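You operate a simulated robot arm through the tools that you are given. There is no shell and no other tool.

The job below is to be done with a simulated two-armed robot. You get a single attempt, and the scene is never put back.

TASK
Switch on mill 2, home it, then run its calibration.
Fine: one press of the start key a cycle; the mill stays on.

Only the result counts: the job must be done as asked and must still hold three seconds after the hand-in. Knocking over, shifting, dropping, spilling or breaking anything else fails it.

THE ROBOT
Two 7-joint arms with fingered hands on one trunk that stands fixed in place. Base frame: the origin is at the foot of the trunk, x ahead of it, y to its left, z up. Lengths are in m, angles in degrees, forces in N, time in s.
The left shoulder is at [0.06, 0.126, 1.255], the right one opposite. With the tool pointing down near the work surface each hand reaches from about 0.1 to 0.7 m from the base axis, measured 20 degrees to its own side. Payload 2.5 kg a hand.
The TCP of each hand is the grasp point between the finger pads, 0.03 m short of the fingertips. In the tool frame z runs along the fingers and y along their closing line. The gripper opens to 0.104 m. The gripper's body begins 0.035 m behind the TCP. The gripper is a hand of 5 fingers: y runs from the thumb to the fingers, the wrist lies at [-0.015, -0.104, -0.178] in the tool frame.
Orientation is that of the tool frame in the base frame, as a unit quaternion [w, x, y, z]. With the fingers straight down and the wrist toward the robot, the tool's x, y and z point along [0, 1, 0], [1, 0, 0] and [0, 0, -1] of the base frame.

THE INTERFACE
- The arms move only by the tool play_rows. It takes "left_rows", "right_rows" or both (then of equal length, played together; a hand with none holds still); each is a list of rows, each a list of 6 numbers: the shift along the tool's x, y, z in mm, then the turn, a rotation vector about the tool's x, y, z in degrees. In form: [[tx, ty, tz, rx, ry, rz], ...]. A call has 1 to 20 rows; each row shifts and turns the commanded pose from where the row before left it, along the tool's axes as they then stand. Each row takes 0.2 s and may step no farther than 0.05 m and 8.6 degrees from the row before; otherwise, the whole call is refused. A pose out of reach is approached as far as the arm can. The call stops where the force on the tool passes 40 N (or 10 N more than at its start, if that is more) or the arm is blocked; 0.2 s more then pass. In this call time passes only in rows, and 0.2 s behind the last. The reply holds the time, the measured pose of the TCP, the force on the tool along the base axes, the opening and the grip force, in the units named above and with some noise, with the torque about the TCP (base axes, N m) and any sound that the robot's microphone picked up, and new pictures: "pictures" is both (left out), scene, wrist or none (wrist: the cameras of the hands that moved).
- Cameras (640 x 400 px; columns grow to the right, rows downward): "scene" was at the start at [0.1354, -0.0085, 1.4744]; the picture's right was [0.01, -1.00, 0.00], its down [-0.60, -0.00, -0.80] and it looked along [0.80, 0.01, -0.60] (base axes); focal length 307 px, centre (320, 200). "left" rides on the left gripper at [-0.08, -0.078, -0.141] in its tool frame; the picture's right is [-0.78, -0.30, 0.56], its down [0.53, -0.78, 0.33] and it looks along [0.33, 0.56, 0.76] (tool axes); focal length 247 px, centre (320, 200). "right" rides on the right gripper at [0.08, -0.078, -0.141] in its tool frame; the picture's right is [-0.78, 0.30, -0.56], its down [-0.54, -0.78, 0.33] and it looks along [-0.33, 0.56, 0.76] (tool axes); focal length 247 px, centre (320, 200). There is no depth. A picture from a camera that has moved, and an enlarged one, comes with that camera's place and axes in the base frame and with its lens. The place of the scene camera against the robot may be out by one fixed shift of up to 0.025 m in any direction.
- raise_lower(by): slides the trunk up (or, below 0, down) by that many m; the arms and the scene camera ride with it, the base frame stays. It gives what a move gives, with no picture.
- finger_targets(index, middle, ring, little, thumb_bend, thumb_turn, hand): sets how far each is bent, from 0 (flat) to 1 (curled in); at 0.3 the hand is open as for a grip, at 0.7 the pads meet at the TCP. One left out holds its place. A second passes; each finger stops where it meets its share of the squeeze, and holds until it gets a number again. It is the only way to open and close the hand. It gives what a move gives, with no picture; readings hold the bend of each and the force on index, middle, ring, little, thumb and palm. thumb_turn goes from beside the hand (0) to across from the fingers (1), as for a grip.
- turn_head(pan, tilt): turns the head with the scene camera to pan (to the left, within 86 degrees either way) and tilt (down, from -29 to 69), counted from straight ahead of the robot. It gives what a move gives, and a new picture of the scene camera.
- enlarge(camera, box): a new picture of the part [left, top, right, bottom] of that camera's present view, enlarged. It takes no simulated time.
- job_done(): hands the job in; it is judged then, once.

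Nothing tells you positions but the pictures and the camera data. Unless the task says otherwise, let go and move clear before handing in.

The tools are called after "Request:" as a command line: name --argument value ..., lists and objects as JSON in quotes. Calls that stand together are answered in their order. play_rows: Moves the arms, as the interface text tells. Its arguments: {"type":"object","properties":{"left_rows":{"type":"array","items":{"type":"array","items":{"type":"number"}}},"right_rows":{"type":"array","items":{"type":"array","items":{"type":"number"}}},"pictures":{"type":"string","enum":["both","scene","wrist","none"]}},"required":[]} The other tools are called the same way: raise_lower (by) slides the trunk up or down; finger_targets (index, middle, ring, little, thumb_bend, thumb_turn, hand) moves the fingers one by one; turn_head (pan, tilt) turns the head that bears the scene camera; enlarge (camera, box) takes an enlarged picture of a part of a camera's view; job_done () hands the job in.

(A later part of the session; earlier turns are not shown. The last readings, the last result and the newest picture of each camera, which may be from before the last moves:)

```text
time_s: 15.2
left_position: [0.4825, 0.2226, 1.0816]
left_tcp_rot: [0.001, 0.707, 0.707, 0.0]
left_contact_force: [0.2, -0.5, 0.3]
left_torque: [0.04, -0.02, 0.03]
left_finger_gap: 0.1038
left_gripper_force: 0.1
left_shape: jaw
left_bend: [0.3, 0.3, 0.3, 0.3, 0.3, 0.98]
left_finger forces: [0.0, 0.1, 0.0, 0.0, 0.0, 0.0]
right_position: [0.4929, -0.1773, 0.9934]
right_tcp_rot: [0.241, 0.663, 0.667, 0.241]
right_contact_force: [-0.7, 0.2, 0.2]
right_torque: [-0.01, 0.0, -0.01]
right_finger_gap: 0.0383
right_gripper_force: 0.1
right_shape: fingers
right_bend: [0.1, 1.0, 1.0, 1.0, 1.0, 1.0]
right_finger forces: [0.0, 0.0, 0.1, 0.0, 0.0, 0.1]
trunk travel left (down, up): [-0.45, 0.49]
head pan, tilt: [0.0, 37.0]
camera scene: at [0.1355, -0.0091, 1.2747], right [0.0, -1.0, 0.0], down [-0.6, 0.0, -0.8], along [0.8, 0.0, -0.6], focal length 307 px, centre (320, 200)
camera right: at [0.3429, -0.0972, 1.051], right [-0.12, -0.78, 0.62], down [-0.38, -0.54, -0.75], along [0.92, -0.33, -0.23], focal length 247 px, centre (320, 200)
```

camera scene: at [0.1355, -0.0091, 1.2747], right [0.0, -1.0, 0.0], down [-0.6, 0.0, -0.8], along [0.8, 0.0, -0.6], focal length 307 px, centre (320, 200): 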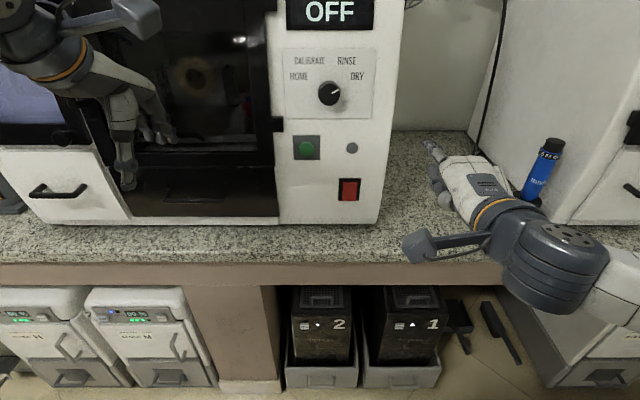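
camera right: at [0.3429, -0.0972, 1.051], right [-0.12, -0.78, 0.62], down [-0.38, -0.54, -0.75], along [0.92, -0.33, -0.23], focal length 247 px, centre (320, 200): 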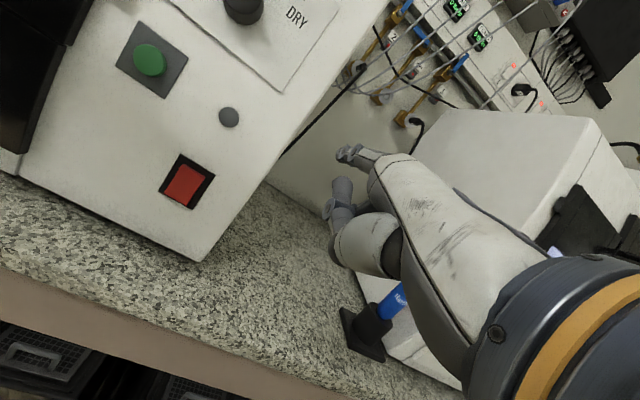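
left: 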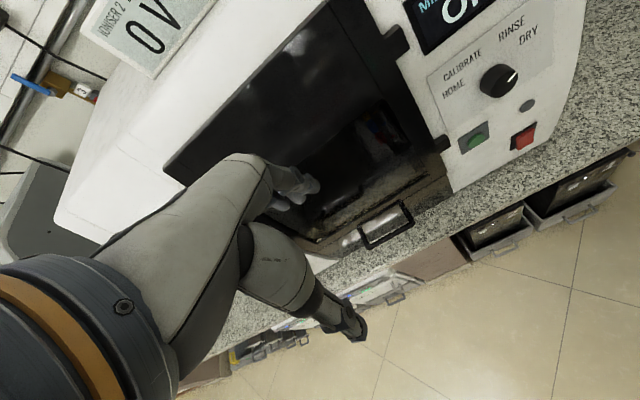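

The panel is now seen more frontally. I'll tilt the head so display and switch are both in view and zoom in on the rocker.

Request:
turn_head --pan 0 --tilt 26

Request:
enlarge --camera "right" --box '[130, 130, 250, 230]'

Request:
enlarge --camera "scene" --box '[270, 130, 400, 300]'

```text
time_s: 15.9
left_position: [0.483, 0.2222, 1.0822]
left_tcp_rot: [0.0, 0.707, 0.707, 0.0]
left_contact_force: [0.5, 0.6, 0.7]
left_torque: [-0.02, 0.0, -0.01]
left_finger_gap: 0.1038
left_gripper_force: 0.1
left_shape: jaw
left_bend: [0.3, 0.3, 0.3, 0.3, 0.3, 0.98]
left_finger forces: [0.2, 0.0, 0.0, 0.0, 0.0, 0.1]
right_position: [0.4938, -0.1759, 0.9922]
right_tcp_rot: [0.24, 0.662, 0.668, 0.241]
right_contact_force: [-0.3, -0.3, -0.4]
right_torque: [-0.01, 0.01, 0.0]
right_finger_gap: 0.0384
right_gripper_force: 0.1
right_shape: fingers
right_bend: [0.1, 1.0, 1.0, 1.0, 1.0, 1.0]
right_finger forces: [0.1, 0.0, 0.1, 0.1, 0.0, 0.1]
trunk travel left (down, up): [-0.45, 0.49]
head pan, tilt: [0.0, 26.0]
camera scene: at [0.1404, -0.0091, 1.2919], right [0.0, -1.0, 0.0], down [-0.44, 0.0, -0.9], along [0.9, 0.0, -0.44], focal length 307 px, centre (320, 200)
```

scene: 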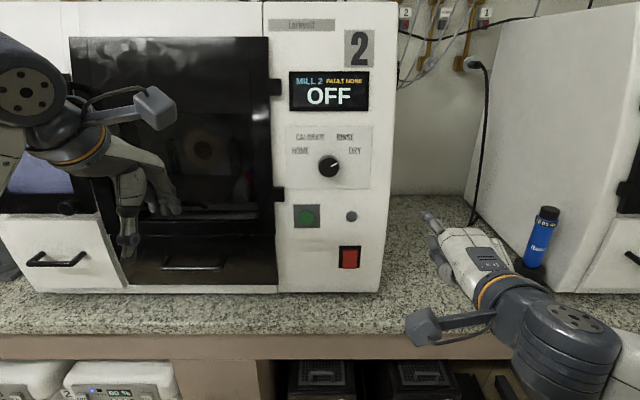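

```text
4.00 times, centred on (190, 180) of right
camera zoom: at [0.3429, -0.0972, 1.051], right [-0.12, -0.78, 0.62], down [-0.38, -0.54, -0.75], along [0.92, -0.33, -0.23], focal length 988 px, centre (840, 280)
```

zoom: 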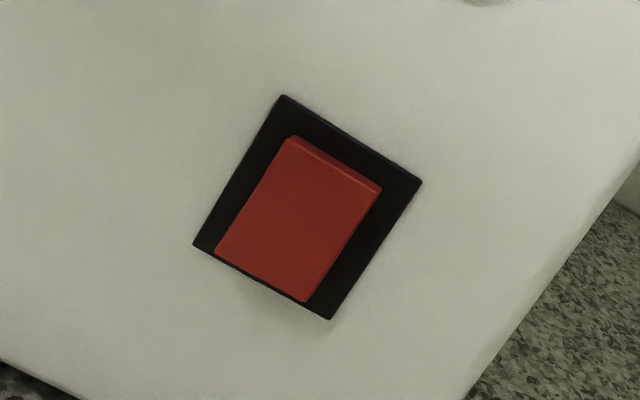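

```text
2.35 times, centred on (335, 215) of scene
camera zoom: at [0.1404, -0.0091, 1.2919], right [0.0, -1.0, 0.0], down [-0.44, 0.0, -0.9], along [0.9, 0.0, -0.44], focal length 722 px, centre (285, 165)
```

zoom: 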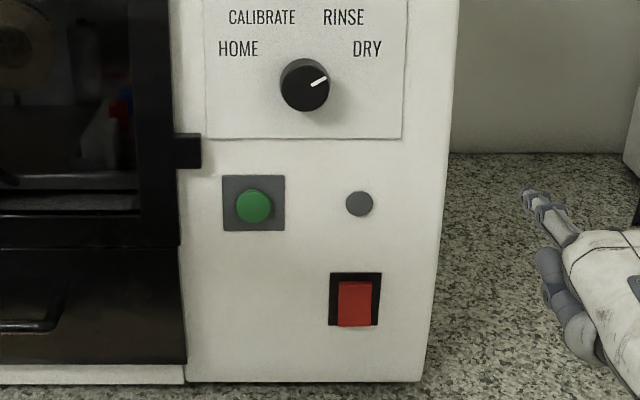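

Request:
enlarge --camera "left" --box '[400, 0, 640, 200]'

Request:
enlarge --camera "scene" --box '[330, 235, 370, 280]'

```text
2.00 times, centred on (520, 100) of left
camera zoom: at [0.4053, 0.1431, 1.2226], right [-0.3, -0.78, -0.56], down [-0.78, 0.53, -0.33], along [0.56, 0.33, -0.76], focal length 494 px, centre (-80, 400)
```

zoom: 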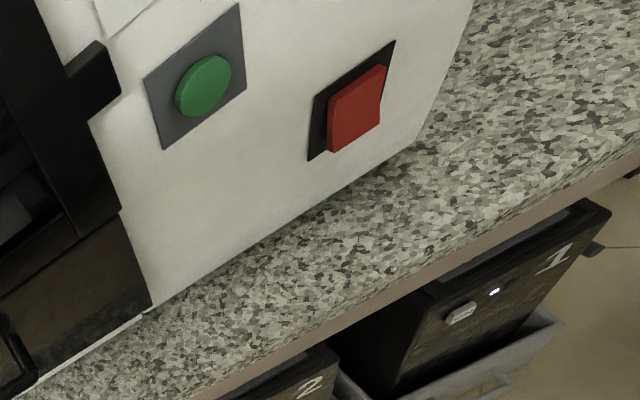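

```text
8.89 times, centred on (350, 258) of scene
camera zoom: at [0.1404, -0.0091, 1.2919], right [0.0, -1.0, 0.0], down [-0.44, 0.0, -0.9], along [0.9, 0.0, -0.44], focal length 2726 px, centre (53, -311)
```

zoom: 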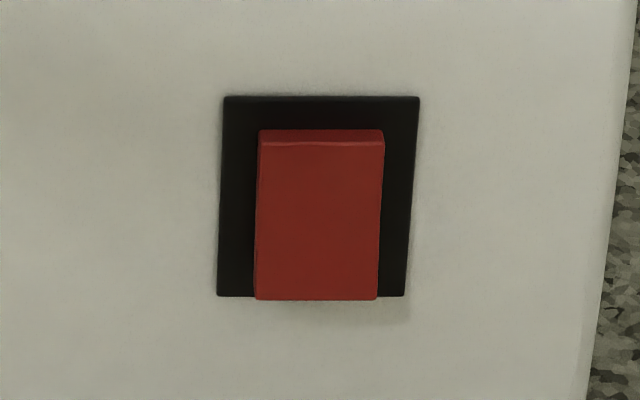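

The rocker's bottom edge stands out more than its top, so pressing the lower half should switch it on. I'll steepen the hand by 24° to keep the thumb off the bench and bring the index in front of the rocker, still several cm away.

Request:
play_rows --right_rows '[[20, 0, 0, 8, 0, 0], [20, 0, 0, 8, 0, 0], [20, 0, 0, 8, 0, 0], [20, -13.6, 23.1, 0, 0, 0], [20, -13.6, 23.1, 0, 0, 0], [19, -13.6, 23.1, 0, 0, 0]]' --pictures "both"

Request:
enlarge --camera "scene" --box '[270, 130, 430, 330]'

Request:
enlarge --camera "left" --box '[400, 0, 640, 200]'

```text
time_s: 17.4
left_position: [0.4806, 0.2234, 1.0813]
left_tcp_rot: [0.0, 0.707, 0.707, 0.0]
left_contact_force: [0.0, -0.4, -0.6]
left_torque: [-0.01, -0.02, 0.01]
left_finger_gap: 0.1034
left_gripper_force: 0.0
left_shape: jaw
left_bend: [0.3, 0.3, 0.3, 0.3, 0.3, 0.98]
left_finger forces: [0.0, 0.0, 0.1, 0.0, 0.1, 0.0]
right_position: [0.4723, -0.0584, 0.9141]
right_tcp_rot: [0.097, 0.699, 0.702, 0.096]
right_contact_force: [0.3, -0.1, 0.6]
right_torque: [-0.02, 0.0, 0.0]
right_finger_gap: 0.038
right_gripper_force: 0.0
right_shape: fingers
right_bend: [0.1, 1.0, 1.0, 1.0, 1.0, 1.0]
right_finger forces: [0.0, 0.0, 0.1, 0.0, 0.0, 0.0]
trunk travel left (down, up): [-0.45, 0.49]
head pan, tilt: [0.0, 26.0]
camera scene: at [0.1405, -0.0091, 1.2919], right [0.0, -1.0, 0.0], down [-0.44, 0.0, -0.9], along [0.9, 0.0, -0.44], focal length 307 px, centre (320, 200)
camera right: at [0.3594, 0.0218, 1.0286], right [0.14, -0.77, 0.62], down [-0.65, -0.54, -0.53], along [0.74, -0.33, -0.58], focal length 247 px, centre (320, 200)
```

scene: 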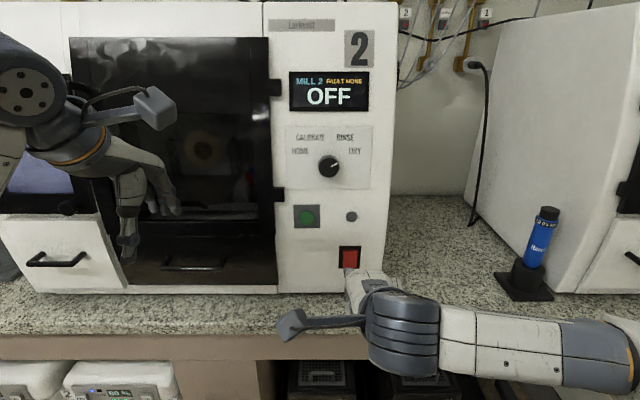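
right: 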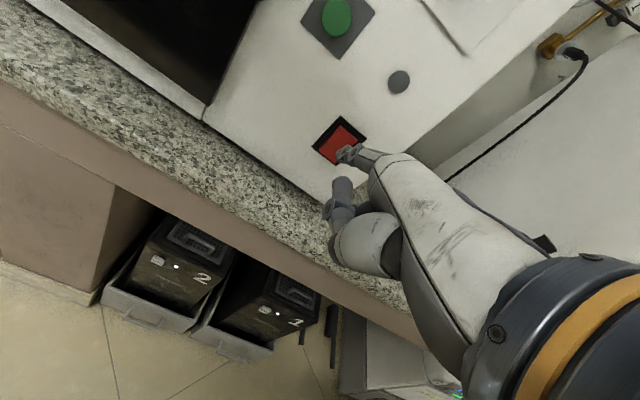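

```text
2.00 times, centred on (350, 230) of scene
camera zoom: at [0.1405, -0.0091, 1.2919], right [0.0, -1.0, 0.0], down [-0.44, 0.0, -0.9], along [0.9, 0.0, -0.44], focal length 613 px, centre (260, 140)
```

zoom: 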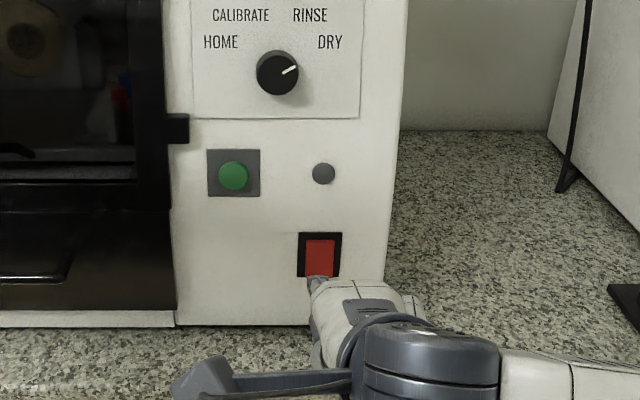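

```text
2.00 times, centred on (520, 100) of left
camera zoom: at [0.4053, 0.1432, 1.2226], right [-0.3, -0.78, -0.56], down [-0.78, 0.53, -0.33], along [0.56, 0.33, -0.76], focal length 494 px, centre (-80, 400)
```

zoom: 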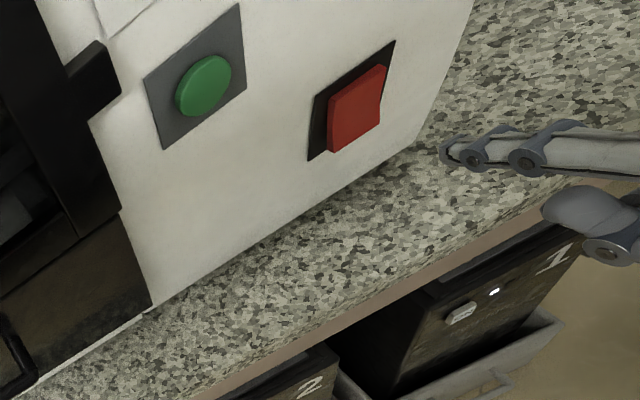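

From the left wrist camera the index tip is at about (0.561, -0.045, 0.932), and the rocker's lower half at about (0.63, -0.057, 0.895). I'll line the tip up in front of the lower half, leaving about 5 cm.

Request:
play_rows --right_rows '[[-6.2, 4.5, 20.5, 0, 0, 0], [-6.2, 4.5, 20.5, 0, 0, 0]]' --pictures "wrist"

Request:
enlarge --camera "scene" --box '[300, 220, 420, 320]'

Request:
enlarge --camera "left" --box '[500, 0, 640, 120]'

```text
time_s: 17.9
left_position: [0.483, 0.2229, 1.0809]
left_tcp_rot: [0.0, 0.708, 0.707, 0.0]
left_contact_force: [0.2, -0.1, 0.0]
left_torque: [0.01, -0.01, 0.0]
left_finger_gap: 0.1038
left_gripper_force: 0.1
left_shape: jaw
left_bend: [0.3, 0.3, 0.3, 0.3, 0.3, 0.98]
left_finger forces: [0.0, 0.0, 0.0, 0.0, 0.1, 0.1]
right_position: [0.4926, -0.0702, 0.8771]
right_tcp_rot: [0.098, 0.698, 0.702, 0.097]
right_contact_force: [0.1, 0.4, -0.9]
right_torque: [-0.02, 0.0, -0.01]
right_finger_gap: 0.0382
right_gripper_force: 0.0
right_shape: fingers
right_bend: [0.1, 1.0, 1.0, 1.0, 1.0, 1.0]
right_finger forces: [0.0, 0.1, 0.1, 0.0, 0.1, 0.0]
trunk travel left (down, up): [-0.45, 0.49]
head pan, tilt: [0.0, 26.0]
camera right: at [0.3795, 0.0093, 0.9917], right [0.14, -0.77, 0.62], down [-0.65, -0.54, -0.53], along [0.74, -0.33, -0.58], focal length 247 px, centre (320, 200)
```

right: 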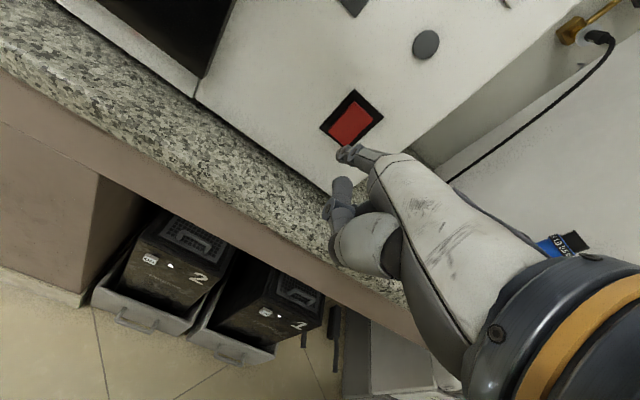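

```text
4.00 times, centred on (360, 270) of scene
camera zoom: at [0.1405, -0.0091, 1.2919], right [0.0, -1.0, 0.0], down [-0.44, 0.0, -0.9], along [0.9, 0.0, -0.44], focal length 1227 px, centre (160, -80)
```

zoom: 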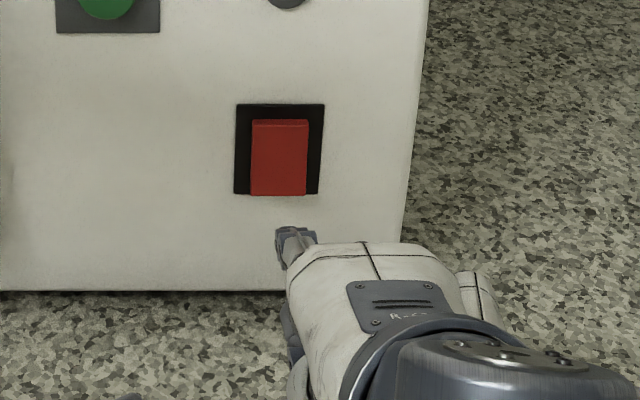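

```text
3.33 times, centred on (570, 60) of left
camera zoom: at [0.4053, 0.1431, 1.2226], right [-0.3, -0.78, -0.56], down [-0.78, 0.53, -0.33], along [0.56, 0.33, -0.76], focal length 823 px, centre (-513, 667)
```

zoom: 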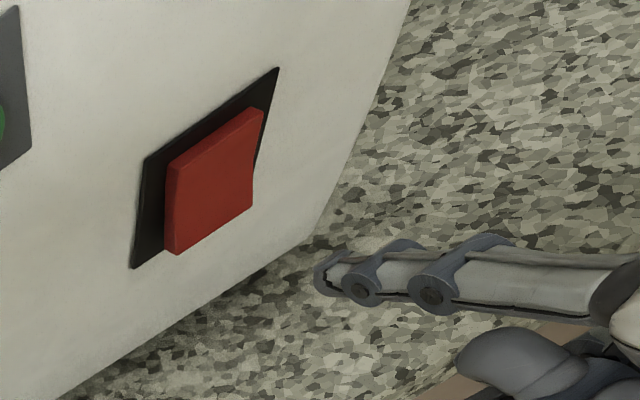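

Request:
enlarge --camera "left" --box '[535, 15, 585, 65]'

Request:
enlarge --camera "right" --box '[310, 80, 395, 160]'

```text
8.00 times, centred on (560, 40) of left
camera zoom: at [0.4053, 0.1431, 1.2226], right [-0.3, -0.78, -0.56], down [-0.78, 0.53, -0.33], along [0.56, 0.33, -0.76], focal length 1976 px, centre (-1600, 1480)
```

zoom: 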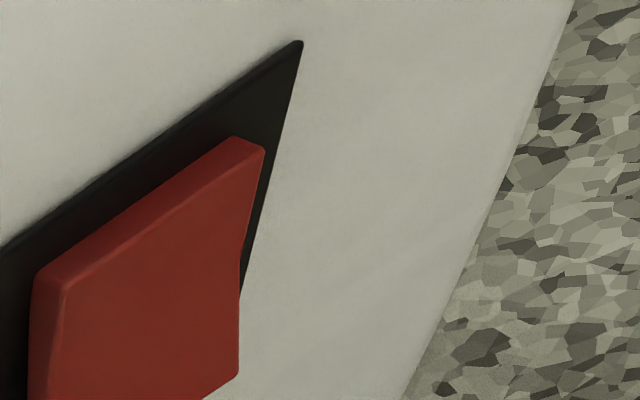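

```text
5.00 times, centred on (352, 120) of right
camera zoom: at [0.3795, 0.0093, 0.9917], right [0.14, -0.77, 0.62], down [-0.65, -0.54, -0.53], along [0.74, -0.33, -0.58], focal length 1235 px, centre (158, 600)
```

zoom: 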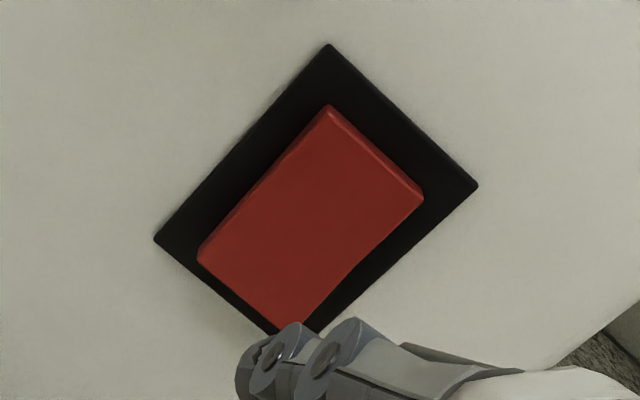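

The side view confirms it: the rocker's upper half lies flush and its lower half angles outward, so the lower half is what to press. I'll advance 33 mm straight ahead and check alignment before touching.

Request:
play_rows --right_rows '[[-1, 10.6, 3.0, 0, 0, 0], [0, 10.6, 3.0, 0, 0, 0], [0, 10.6, 3.0, 0, 0, 0]]' --pictures "wrist"

Request:
enlarge --camera "scene" --box '[300, 220, 420, 320]'

Request:
enlarge --camera "left" --box '[500, 0, 640, 120]'

```text
time_s: 18.8
left_position: [0.4825, 0.2223, 1.0829]
left_tcp_rot: [0.0, 0.707, 0.707, 0.0]
left_contact_force: [0.6, 0.1, 0.3]
left_torque: [0.01, 0.0, -0.01]
left_finger_gap: 0.1036
left_gripper_force: 0.1
left_shape: jaw
left_bend: [0.3, 0.3, 0.3, 0.3, 0.3, 0.98]
left_finger forces: [0.0, 0.0, 0.1, 0.0, 0.0, 0.0]
right_position: [0.5256, -0.0696, 0.8773]
right_tcp_rot: [0.097, 0.698, 0.703, 0.097]
right_contact_force: [-0.5, 0.3, -0.3]
right_torque: [0.01, 0.03, 0.02]
right_finger_gap: 0.038
right_gripper_force: 0.1
right_shape: fingers
right_bend: [0.1, 1.0, 1.0, 1.0, 1.0, 1.0]
right_finger forces: [0.0, 0.0, 0.0, 0.1, 0.1, 0.0]
trunk travel left (down, up): [-0.45, 0.49]
head pan, tilt: [0.0, 26.0]
camera right: at [0.4121, 0.0087, 0.9918], right [0.14, -0.77, 0.62], down [-0.65, -0.54, -0.53], along [0.74, -0.33, -0.58], focal length 247 px, centre (320, 200)
```

right: 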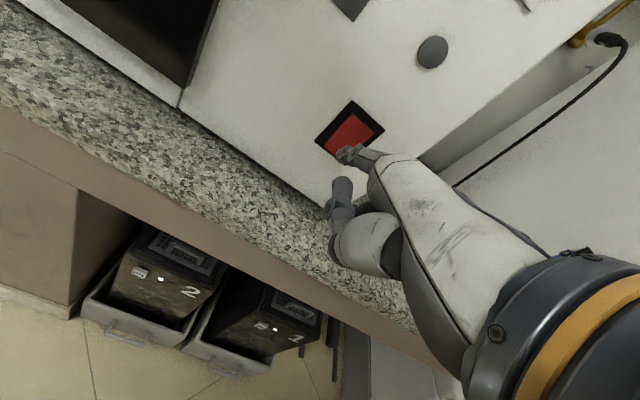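

```text
4.00 times, centred on (360, 270) of scene
camera zoom: at [0.1404, -0.0091, 1.2919], right [0.0, -1.0, 0.0], down [-0.44, 0.0, -0.9], along [0.9, 0.0, -0.44], focal length 1227 px, centre (160, -80)
```

zoom: 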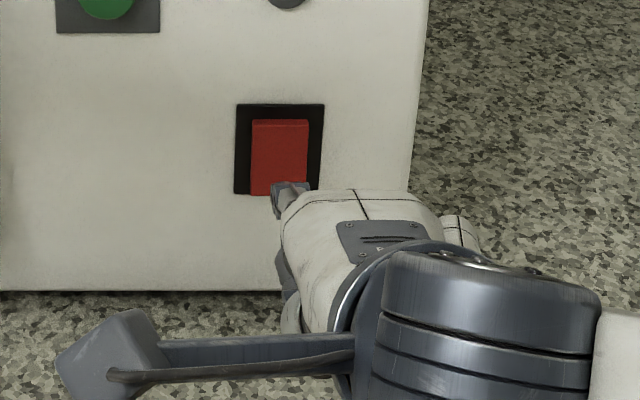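

```text
3.33 times, centred on (570, 60) of left
camera zoom: at [0.4052, 0.1431, 1.2226], right [-0.3, -0.78, -0.56], down [-0.78, 0.53, -0.33], along [0.56, 0.33, -0.76], focal length 823 px, centre (-513, 667)
```

zoom: 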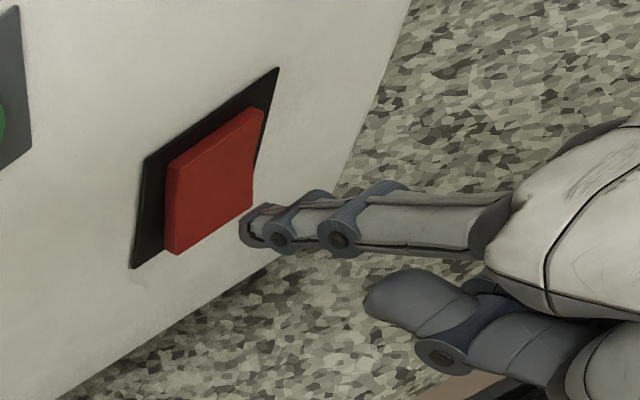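

The tip is about 13 mm short of the rocker's lower half and centred on it. I'll now press in small steps.

Request:
play_rows --right_rows '[[0, 2.9, 0.8, 0, 0, 0], [0, 2.9, 0.8, 0, 0, 0], [0, 2.9, 0.8, 0, 0, 0], [0, 2.9, 0.8, 0, 0, 0], [0, 2.9, 0.8, 0, 0, 0]]' --pictures "scene"

Request:
enlarge --camera "left" --box '[500, 0, 640, 120]'

```text
time_s: 19.9
left_position: [0.4824, 0.2222, 1.082]
left_tcp_rot: [0.0, 0.707, 0.707, 0.0]
left_contact_force: [-1.0, 0.4, 0.8]
left_torque: [-0.01, 0.0, -0.02]
left_finger_gap: 0.1034
left_gripper_force: 0.0
left_shape: jaw
left_bend: [0.3, 0.3, 0.3, 0.3, 0.3, 0.98]
left_finger forces: [0.0, 0.0, 0.0, 0.0, 0.1, 0.0]
right_position: [0.5415, -0.0697, 0.8771]
right_tcp_rot: [0.097, 0.698, 0.703, 0.096]
right_contact_force: [-1.7, 0.0, 0.7]
right_torque: [0.0, -0.05, -0.02]
right_finger_gap: 0.0377
right_gripper_force: 0.5
right_shape: fingers
right_bend: [0.1, 1.0, 1.0, 1.0, 1.0, 1.0]
right_finger forces: [1.9, 0.1, 0.1, 0.0, 0.0, 0.0]
trunk travel left (down, up): [-0.45, 0.49]
head pan, tilt: [0.0, 26.0]
camera scene: at [0.1405, -0.0091, 1.2919], right [0.0, -1.0, 0.0], down [-0.44, 0.0, -0.9], along [0.9, 0.0, -0.44], focal length 307 px, centre (320, 200)
```

scene: 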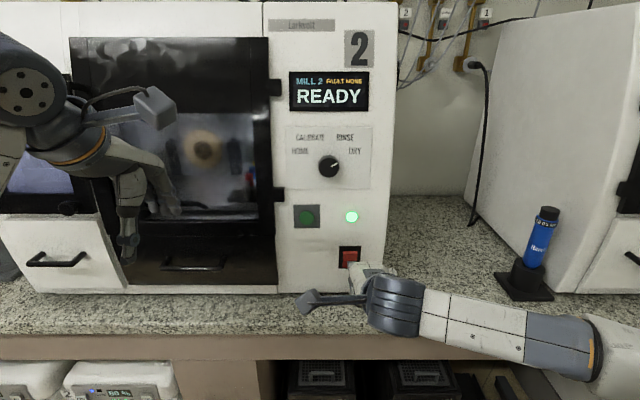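

```text
3.33 times, centred on (570, 60) of left
camera zoom: at [0.4053, 0.1431, 1.2226], right [-0.3, -0.78, -0.56], down [-0.78, 0.53, -0.33], along [0.56, 0.33, -0.76], focal length 823 px, centre (-513, 667)
```

zoom: 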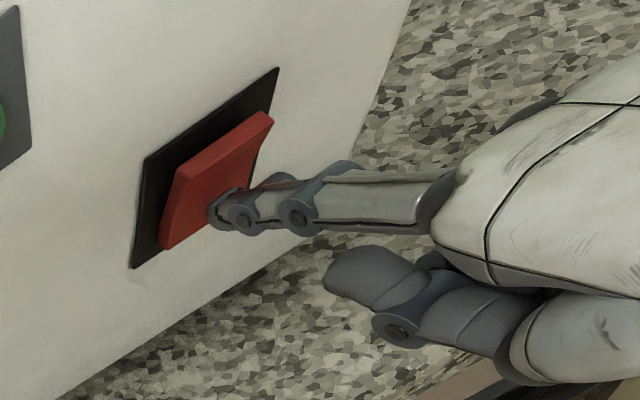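

The display now reads READY and the lamp is green, so mill 2 is on. I'll back the finger straight off by 60 mm and check that it stays on.

Request:
play_rows --right_rows '[[0, -14.4, -4.1, 0, 0, 0], [0, -28.8, -8.3, 0, 0, 0], [0, -28.8, -8.3, 0, 0, 0]]' --pictures "both"

Request:
enlarge --camera "scene" --box '[270, 50, 400, 280]'

Request:
enlarge --camera "scene" --box '[280, 115, 380, 195]'

```text
time_s: 20.8
left_position: [0.4829, 0.2233, 1.0814]
left_tcp_rot: [0.0, 0.707, 0.707, 0.001]
left_contact_force: [0.6, 0.0, 0.2]
left_torque: [0.0, -0.01, -0.02]
left_finger_gap: 0.1037
left_gripper_force: 0.0
left_shape: jaw
left_bend: [0.3, 0.3, 0.3, 0.3, 0.3, 0.98]
left_finger forces: [0.0, 0.0, 0.1, 0.0, 0.0, 0.2]
right_position: [0.4657, -0.0726, 0.8761]
right_tcp_rot: [0.098, 0.698, 0.703, 0.098]
right_contact_force: [-0.2, -0.2, -1.1]
right_torque: [0.02, 0.04, -0.02]
right_finger_gap: 0.0381
right_gripper_force: 0.1
right_shape: fingers
right_bend: [0.1, 1.0, 1.0, 1.0, 1.0, 1.0]
right_finger forces: [0.0, 0.0, 0.0, 0.0, 0.0, 0.0]
trunk travel left (down, up): [-0.45, 0.49]
head pan, tilt: [0.0, 26.0]
camera scene: at [0.1404, -0.0091, 1.2919], right [0.0, -1.0, 0.0], down [-0.44, 0.0, -0.9], along [0.9, 0.0, -0.44], focal length 307 px, centre (320, 200)
camera right: at [0.3525, 0.0078, 0.9902], right [0.14, -0.77, 0.62], down [-0.65, -0.54, -0.53], along [0.74, -0.33, -0.58], focal length 247 px, centre (320, 200)
```

scene: 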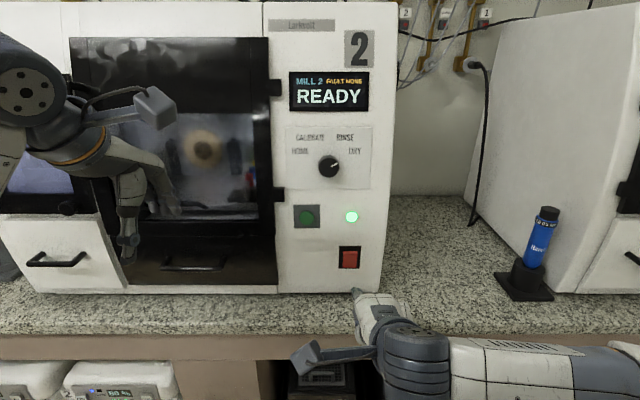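
right: 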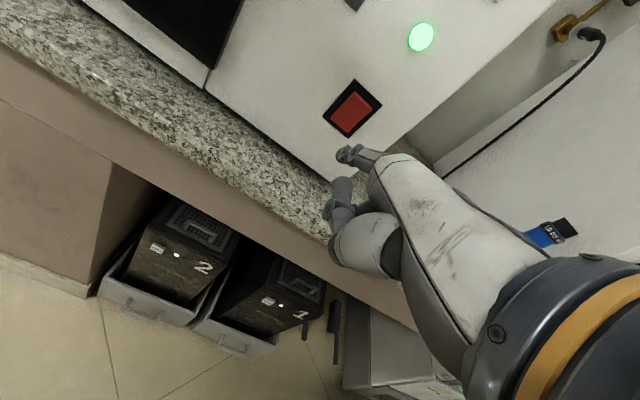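

```text
1.74 times, centred on (335, 165) of scene
camera zoom: at [0.1404, -0.0091, 1.2919], right [0.0, -1.0, 0.0], down [-0.44, 0.0, -0.9], along [0.9, 0.0, -0.44], focal length 533 px, centre (294, 261)
```

zoom: 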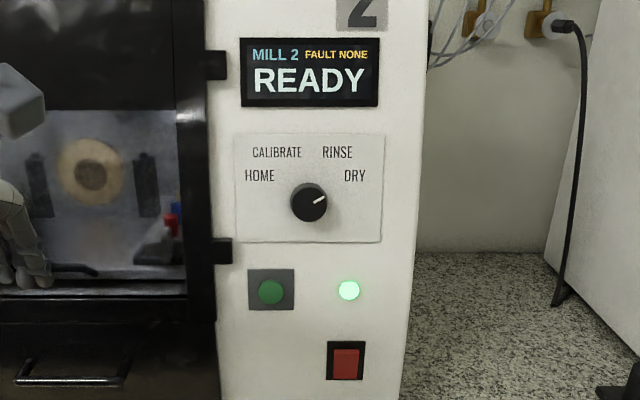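

```text
5.00 times, centred on (330, 155) of scene
camera zoom: at [0.1404, -0.0091, 1.2919], right [0.0, -1.0, 0.0], down [-0.44, 0.0, -0.9], along [0.9, 0.0, -0.44], focal length 1534 px, centre (270, 425)
```

zoom: 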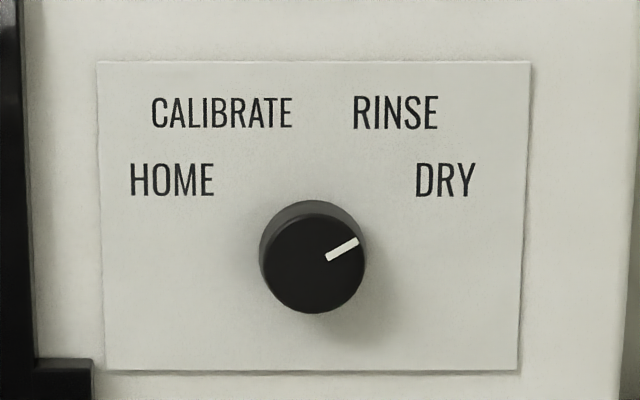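

Mill 2 stays READY after the finger withdrew. Next is the knob (axis about y -0.0135, z 1.098, face near x 0.63): I'll raise the right hand in free space, then pitch it so the fingers point forward.

Request:
play_rows --right_rows '[[12, 11, -38.4, 0, 0, 0], [12, 11, -38.4, 0, 0, 0], [12, 11, -38.4, 0, 0, 0], [12, 11, -38.4, 0, 0, 0], [12, 11, -38.4, 0, 0, 0], [0, 0, 0, -8.2, 0, 0], [0, 0, 0, -8.2, 0, 0], [0, 0, 0, -8.2, 0, 0], [0, 0, 0, -8.2, 0, 0], [0, 0, 0, -8.2, 0, 0], [0, 0, 0, -8.2, 0, 0], [0, 0, 0, -8.2, 0, 0], [0, 0, 0, -8.2, 0, 0], [0, 0, 0, -8.2, 0, 0]]' --pictures "both"

```text
time_s: 23.8
left_position: [0.482, 0.2211, 1.0827]
left_tcp_rot: [0.0, 0.707, 0.707, 0.001]
left_contact_force: [-0.3, -0.2, 0.5]
left_torque: [-0.02, 0.0, -0.04]
left_finger_gap: 0.1038
left_gripper_force: 0.0
left_shape: jaw
left_bend: [0.3, 0.3, 0.3, 0.3, 0.3, 0.98]
left_finger forces: [0.1, 0.0, 0.1, 0.0, 0.1, 0.0]
right_position: [0.4736, 0.0019, 1.1047]
right_tcp_rot: [0.493, 0.513, 0.497, 0.496]
right_contact_force: [0.0, -0.2, 0.1]
right_torque: [0.01, 0.03, 0.05]
right_finger_gap: 0.0383
right_gripper_force: 0.0
right_shape: fingers
right_bend: [0.1, 1.0, 1.0, 1.0, 1.0, 1.0]
right_finger forces: [0.0, 0.0, 0.0, 0.0, 0.0, 0.0]
right hand out of reach, approached as far as the arm can: row 14
trunk travel left (down, up): [-0.45, 0.49]
head pan, tilt: [0.0, 26.0]
camera scene: at [0.1407, -0.0097, 1.2919], right [0.0, -1.0, 0.0], down [-0.44, 0.0, -0.9], along [0.9, 0.0, -0.44], focal length 307 px, centre (320, 200)
camera right: at [0.3323, 0.0848, 1.0314], right [-0.56, -0.77, 0.29], down [0.31, -0.53, -0.79], along [0.77, -0.36, 0.53], focal length 247 px, centre (320, 200)
```

scene: 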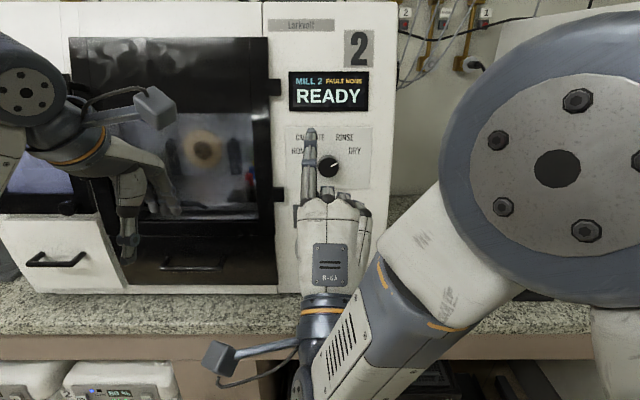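
right: 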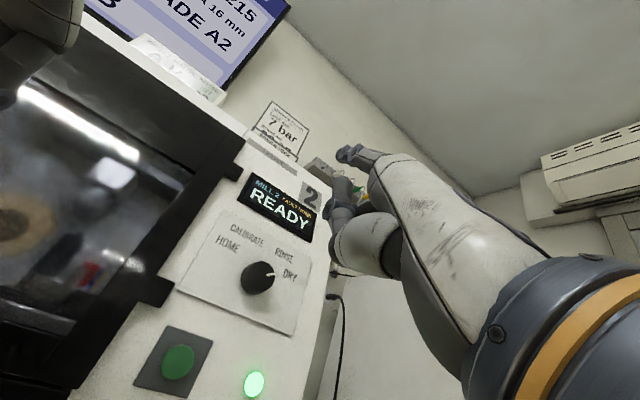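

The hand now points forward with the fingers above and the thumb below. I'll open index, middle and thumb to a pinch (ring and little curled) and look at the fingertip geometry.

Request:
finger_targets --hand "right" --index 0.42 --middle 0.42 --ring 1 --little 1 --thumb_bend 0.42 --thumb_turn 0.98

Request:
play_rows --right_rows '[[0, 0, 0, 0, 0, 0]]' --pictures "both"

Request:
enlarge --camera "left" --box '[400, 0, 640, 200]'

```text
time_s: 24.8
left_position: [0.4822, 0.2224, 1.0816]
left_tcp_rot: [0.001, 0.707, 0.707, 0.0]
left_contact_force: [-0.6, -0.2, -1.0]
left_torque: [0.0, 0.0, -0.01]
left_finger_gap: 0.1039
left_gripper_force: 0.0
left_shape: jaw
left_bend: [0.3, 0.3, 0.3, 0.3, 0.3, 0.98]
left_finger forces: [0.1, 0.0, 0.0, 0.1, 0.1, 0.1]
right_position: [0.4711, 0.0041, 1.1057]
right_tcp_rot: [0.492, 0.513, 0.498, 0.497]
right_contact_force: [-0.4, -0.5, 0.0]
right_torque: [0.02, 0.01, -0.02]
right_finger_gap: 0.0727
right_gripper_force: 0.1
right_shape: fingers
right_bend: [0.42, 0.42, 1.0, 1.0, 0.42, 0.97]
right_finger forces: [0.0, 0.0, 0.1, 0.0, 0.0, 0.0]
trunk travel left (down, up): [-0.45, 0.49]
head pan, tilt: [0.0, 26.0]
```

```text
time_s: 25.1
left_position: [0.4823, 0.2231, 1.0813]
left_tcp_rot: [-0.001, 0.707, 0.707, 0.0]
left_contact_force: [-0.6, 0.5, 0.9]
left_torque: [0.02, 0.0, -0.01]
left_finger_gap: 0.1037
left_gripper_force: 0.1
left_shape: jaw
left_bend: [0.3, 0.3, 0.3, 0.3, 0.3, 0.98]
left_finger forces: [0.0, 0.0, 0.0, 0.0, 0.0, 0.0]
right_position: [0.4715, 0.003, 1.1058]
right_tcp_rot: [0.492, 0.513, 0.498, 0.497]
right_contact_force: [-0.5, -0.7, 0.3]
right_torque: [-0.01, -0.03, -0.01]
right_finger_gap: 0.0727
right_gripper_force: 0.0
right_shape: fingers
right_bend: [0.42, 0.42, 1.0, 1.0, 0.42, 0.97]
right_finger forces: [0.0, 0.0, 0.0, 0.1, 0.0, 0.0]
trunk travel left (down, up): [-0.45, 0.49]
head pan, tilt: [0.0, 26.0]
camera scene: at [0.1405, -0.0091, 1.2919], right [0.0, -1.0, 0.0], down [-0.44, 0.0, -0.9], along [0.9, 0.0, -0.44], focal length 307 px, centre (320, 200)
camera right: at [0.3308, 0.0865, 1.0325], right [-0.56, -0.78, 0.29], down [0.31, -0.52, -0.79], along [0.77, -0.35, 0.53], focal length 247 px, centre (320, 200)
```

scene: 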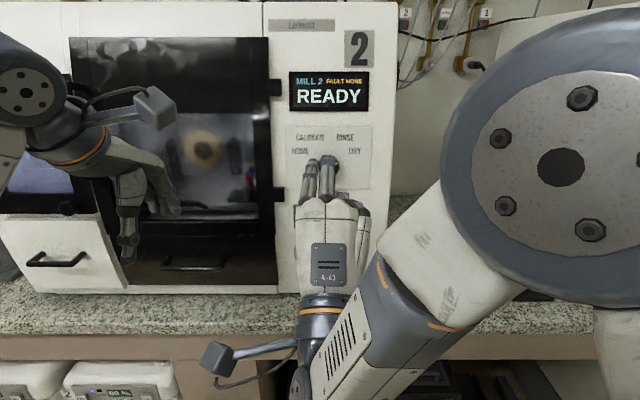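
right: 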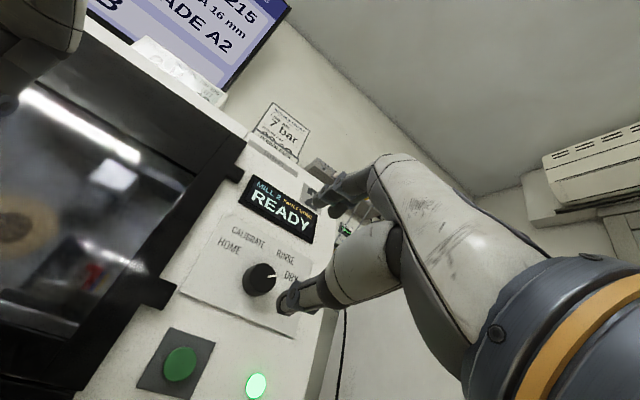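

```text
2.00 times, centred on (520, 100) of left
camera zoom: at [0.4053, 0.1431, 1.2226], right [-0.3, -0.78, -0.56], down [-0.78, 0.53, -0.33], along [0.56, 0.33, -0.76], focal length 494 px, centre (-80, 400)
```

zoom: 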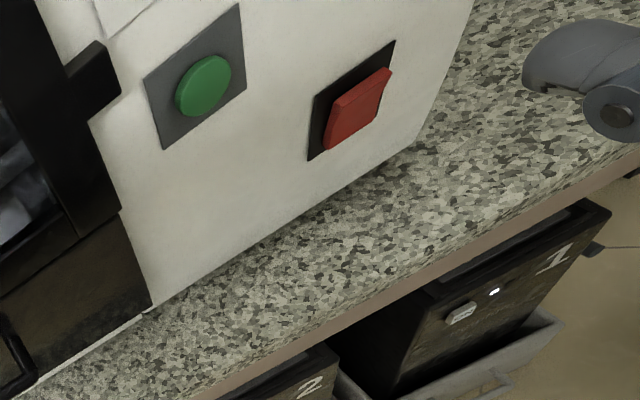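

The pinch centre looks symmetric between thumb and fingers. I'll move 60 mm forward (still ~6 cm short of the knob with the fingertips) and see how the arm tracks.

Request:
play_rows --right_rows '[[0, 0, 20, 0, 0, 0], [0, 0, 20, 0, 0, 0], [0, 0, 20, 0, 0, 0]]' --pictures "both"

```text
time_s: 25.9
left_position: [0.4818, 0.2231, 1.0818]
left_tcp_rot: [0.0, 0.707, 0.707, 0.0]
left_contact_force: [0.2, -0.3, -0.6]
left_torque: [-0.02, 0.0, 0.02]
left_finger_gap: 0.1038
left_gripper_force: 0.0
left_shape: jaw
left_bend: [0.3, 0.3, 0.3, 0.3, 0.3, 0.98]
left_finger forces: [0.1, 0.1, 0.1, 0.1, 0.0, 0.0]
right_position: [0.5197, 0.0229, 1.1124]
right_tcp_rot: [0.497, 0.502, 0.503, 0.498]
right_contact_force: [0.3, -0.4, 0.2]
right_torque: [0.01, -0.01, -0.03]
right_finger_gap: 0.073
right_gripper_force: 0.1
right_shape: fingers
right_bend: [0.42, 0.42, 1.0, 1.0, 0.42, 0.97]
right_finger forces: [0.0, 0.0, 0.1, 0.0, 0.1, 0.0]
right hand out of reach, approached as far as the arm can: row 2, 3
trunk travel left (down, up): [-0.45, 0.49]
head pan, tilt: [0.0, 26.0]
camera scene: at [0.1405, -0.0092, 1.2919], right [0.0, -1.0, 0.0], down [-0.44, 0.0, -0.9], along [0.9, 0.0, -0.44], focal length 307 px, centre (320, 200)
camera right: at [0.377, 0.1034, 1.0359], right [-0.55, -0.78, 0.3], down [0.33, -0.53, -0.78], along [0.77, -0.33, 0.55], focal length 247 px, centre (320, 200)
```

scene: 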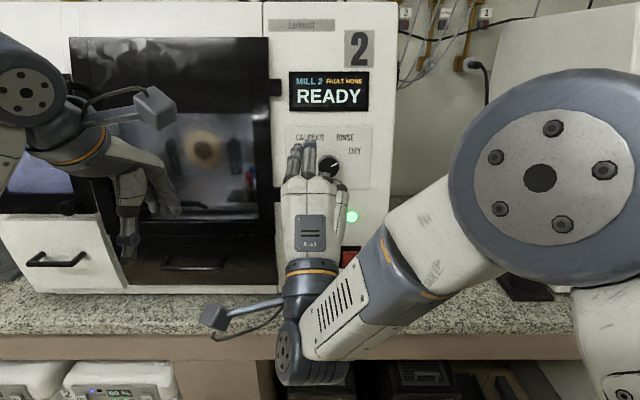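
right: 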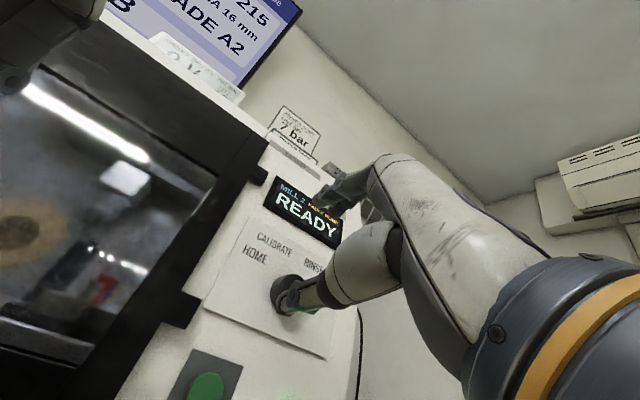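

The arm is at a joint limit here with the palm facing down; the elbow sits far out to the right. I'll roll the hand counter-clockwise about its own axis, which should suit that elbow posture better, and see if it then reaches.

Request:
play_rows --right_rows '[[0, 0, 0, 0, 0, -8], [0, 0, 0, 0, 0, -8], [0, 0, 0, 0, 0, -8], [0, 0, 0, 0, 0, -8], [0, 0, 0, 0, 0, -8]]' --pictures "both"

```text
time_s: 27.0
left_position: [0.482, 0.2215, 1.0818]
left_tcp_rot: [-0.001, 0.707, 0.707, 0.001]
left_contact_force: [-0.1, -0.1, 0.5]
left_torque: [-0.01, 0.0, 0.0]
left_finger_gap: 0.1038
left_gripper_force: 0.0
left_shape: jaw
left_bend: [0.3, 0.3, 0.3, 0.3, 0.3, 0.98]
left_finger forces: [0.1, 0.0, 0.0, 0.0, 0.0, 0.0]
right_position: [0.4959, 0.041, 1.0672]
right_tcp_rot: [0.545, 0.422, 0.652, 0.317]
right_contact_force: [-0.5, -0.2, -0.8]
right_torque: [-0.01, 0.0, -0.02]
right_finger_gap: 0.0729
right_gripper_force: 0.0
right_shape: fingers
right_bend: [0.42, 0.42, 1.0, 1.0, 0.42, 0.97]
right_finger forces: [0.1, 0.0, 0.1, 0.1, 0.1, 0.1]
right hand out of reach, approached as far as the arm can: row 1, 2, 3, 4, 5
trunk travel left (down, up): [-0.45, 0.49]
head pan, tilt: [0.0, 26.0]
stopped in row 5 (right hand): the arm was blocked; the commanded pose is now the measured one
camera scene: at [0.1405, -0.0093, 1.2919], right [0.0, -1.0, 0.0], down [-0.44, 0.0, -0.9], along [0.9, 0.0, -0.44], focal length 307 px, centre (320, 200)
camera right: at [0.3379, 0.0852, 0.9931], right [-0.45, -0.54, 0.71], down [0.19, -0.84, -0.51], along [0.87, -0.09, 0.48], focal length 247 px, centre (320, 200)
```

scene: 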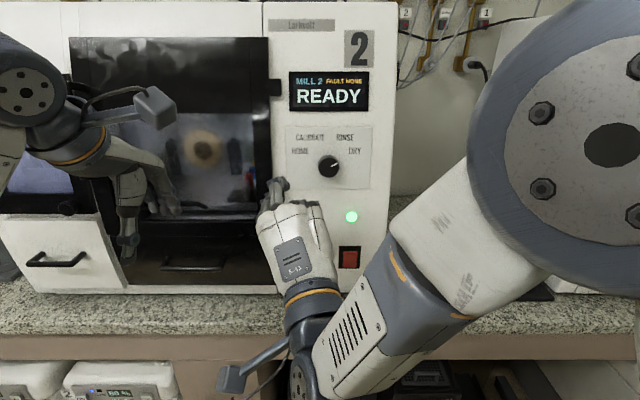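
right: 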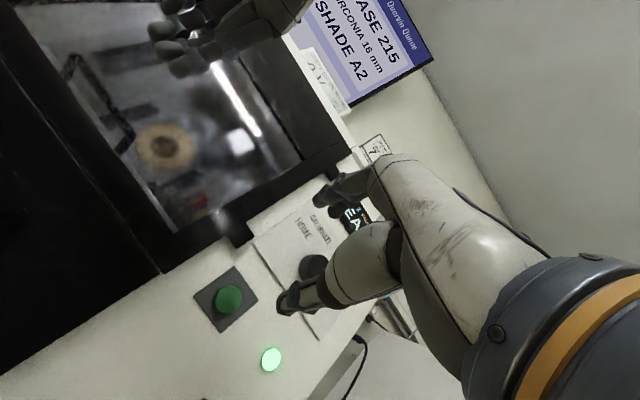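

The elbow has swung up and the arm is blocked in a poor posture, nothing touched. I'll undo the roll, pitch back to the steep pose where the arm was comfortable, and then lower the trunk so the forearm can come from below.

Request:
play_rows --right_rows '[[0, 0, -10, 0, 0, 8], [0, 0, -10, 0, 0, 8], [0, 0, -10, 0, 0, 8], [-10, 0, 0, 8, 0, 3], [-10, 0, 0, 8, 0, 0], [-10, 0, 0, 8, 0, 0], [-15, 0, 0, 8, 0, 0], [-15, 0, 0, 8, 0, 0], [-15, 0, 0, 8, 0, 0], [-15, 0, 0, 8, 0, 0], [-15, 0, 0, 8, 0, 0]]' --pictures "scene"

```text
time_s: 29.4
left_position: [0.4822, 0.221, 1.0811]
left_tcp_rot: [0.0, 0.707, 0.707, 0.0]
left_contact_force: [0.5, 0.1, 0.4]
left_torque: [0.0, 0.0, -0.02]
left_finger_gap: 0.1038
left_gripper_force: 0.0
left_shape: jaw
left_bend: [0.3, 0.3, 0.3, 0.3, 0.3, 0.98]
left_finger forces: [0.1, 0.0, 0.0, 0.1, 0.0, 0.1]
right_position: [0.4603, -0.0606, 1.0752]
right_tcp_rot: [0.092, 0.717, 0.686, 0.085]
right_contact_force: [0.7, -1.2, 0.1]
right_torque: [-0.01, 0.01, 0.0]
right_finger_gap: 0.073
right_gripper_force: 0.0
right_shape: fingers
right_bend: [0.42, 0.42, 1.0, 1.0, 0.42, 0.97]
right_finger forces: [0.0, 0.0, 0.0, 0.0, 0.1, 0.1]
trunk travel left (down, up): [-0.45, 0.49]
head pan, tilt: [0.0, 26.0]
camera scene: at [0.1405, -0.0092, 1.2919], right [0.0, -1.0, 0.0], down [-0.44, 0.0, -0.9], along [0.9, 0.0, -0.44], focal length 307 px, centre (320, 200)
```

scene: 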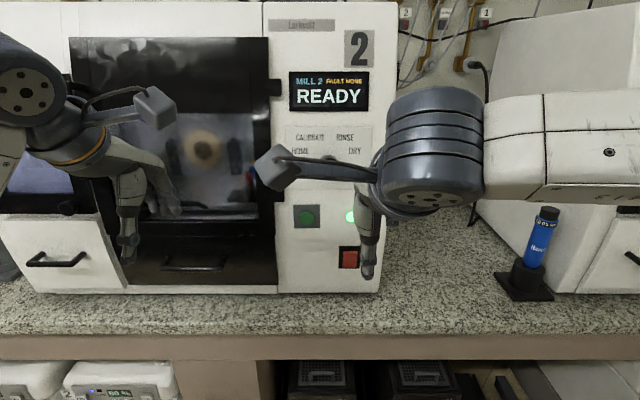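

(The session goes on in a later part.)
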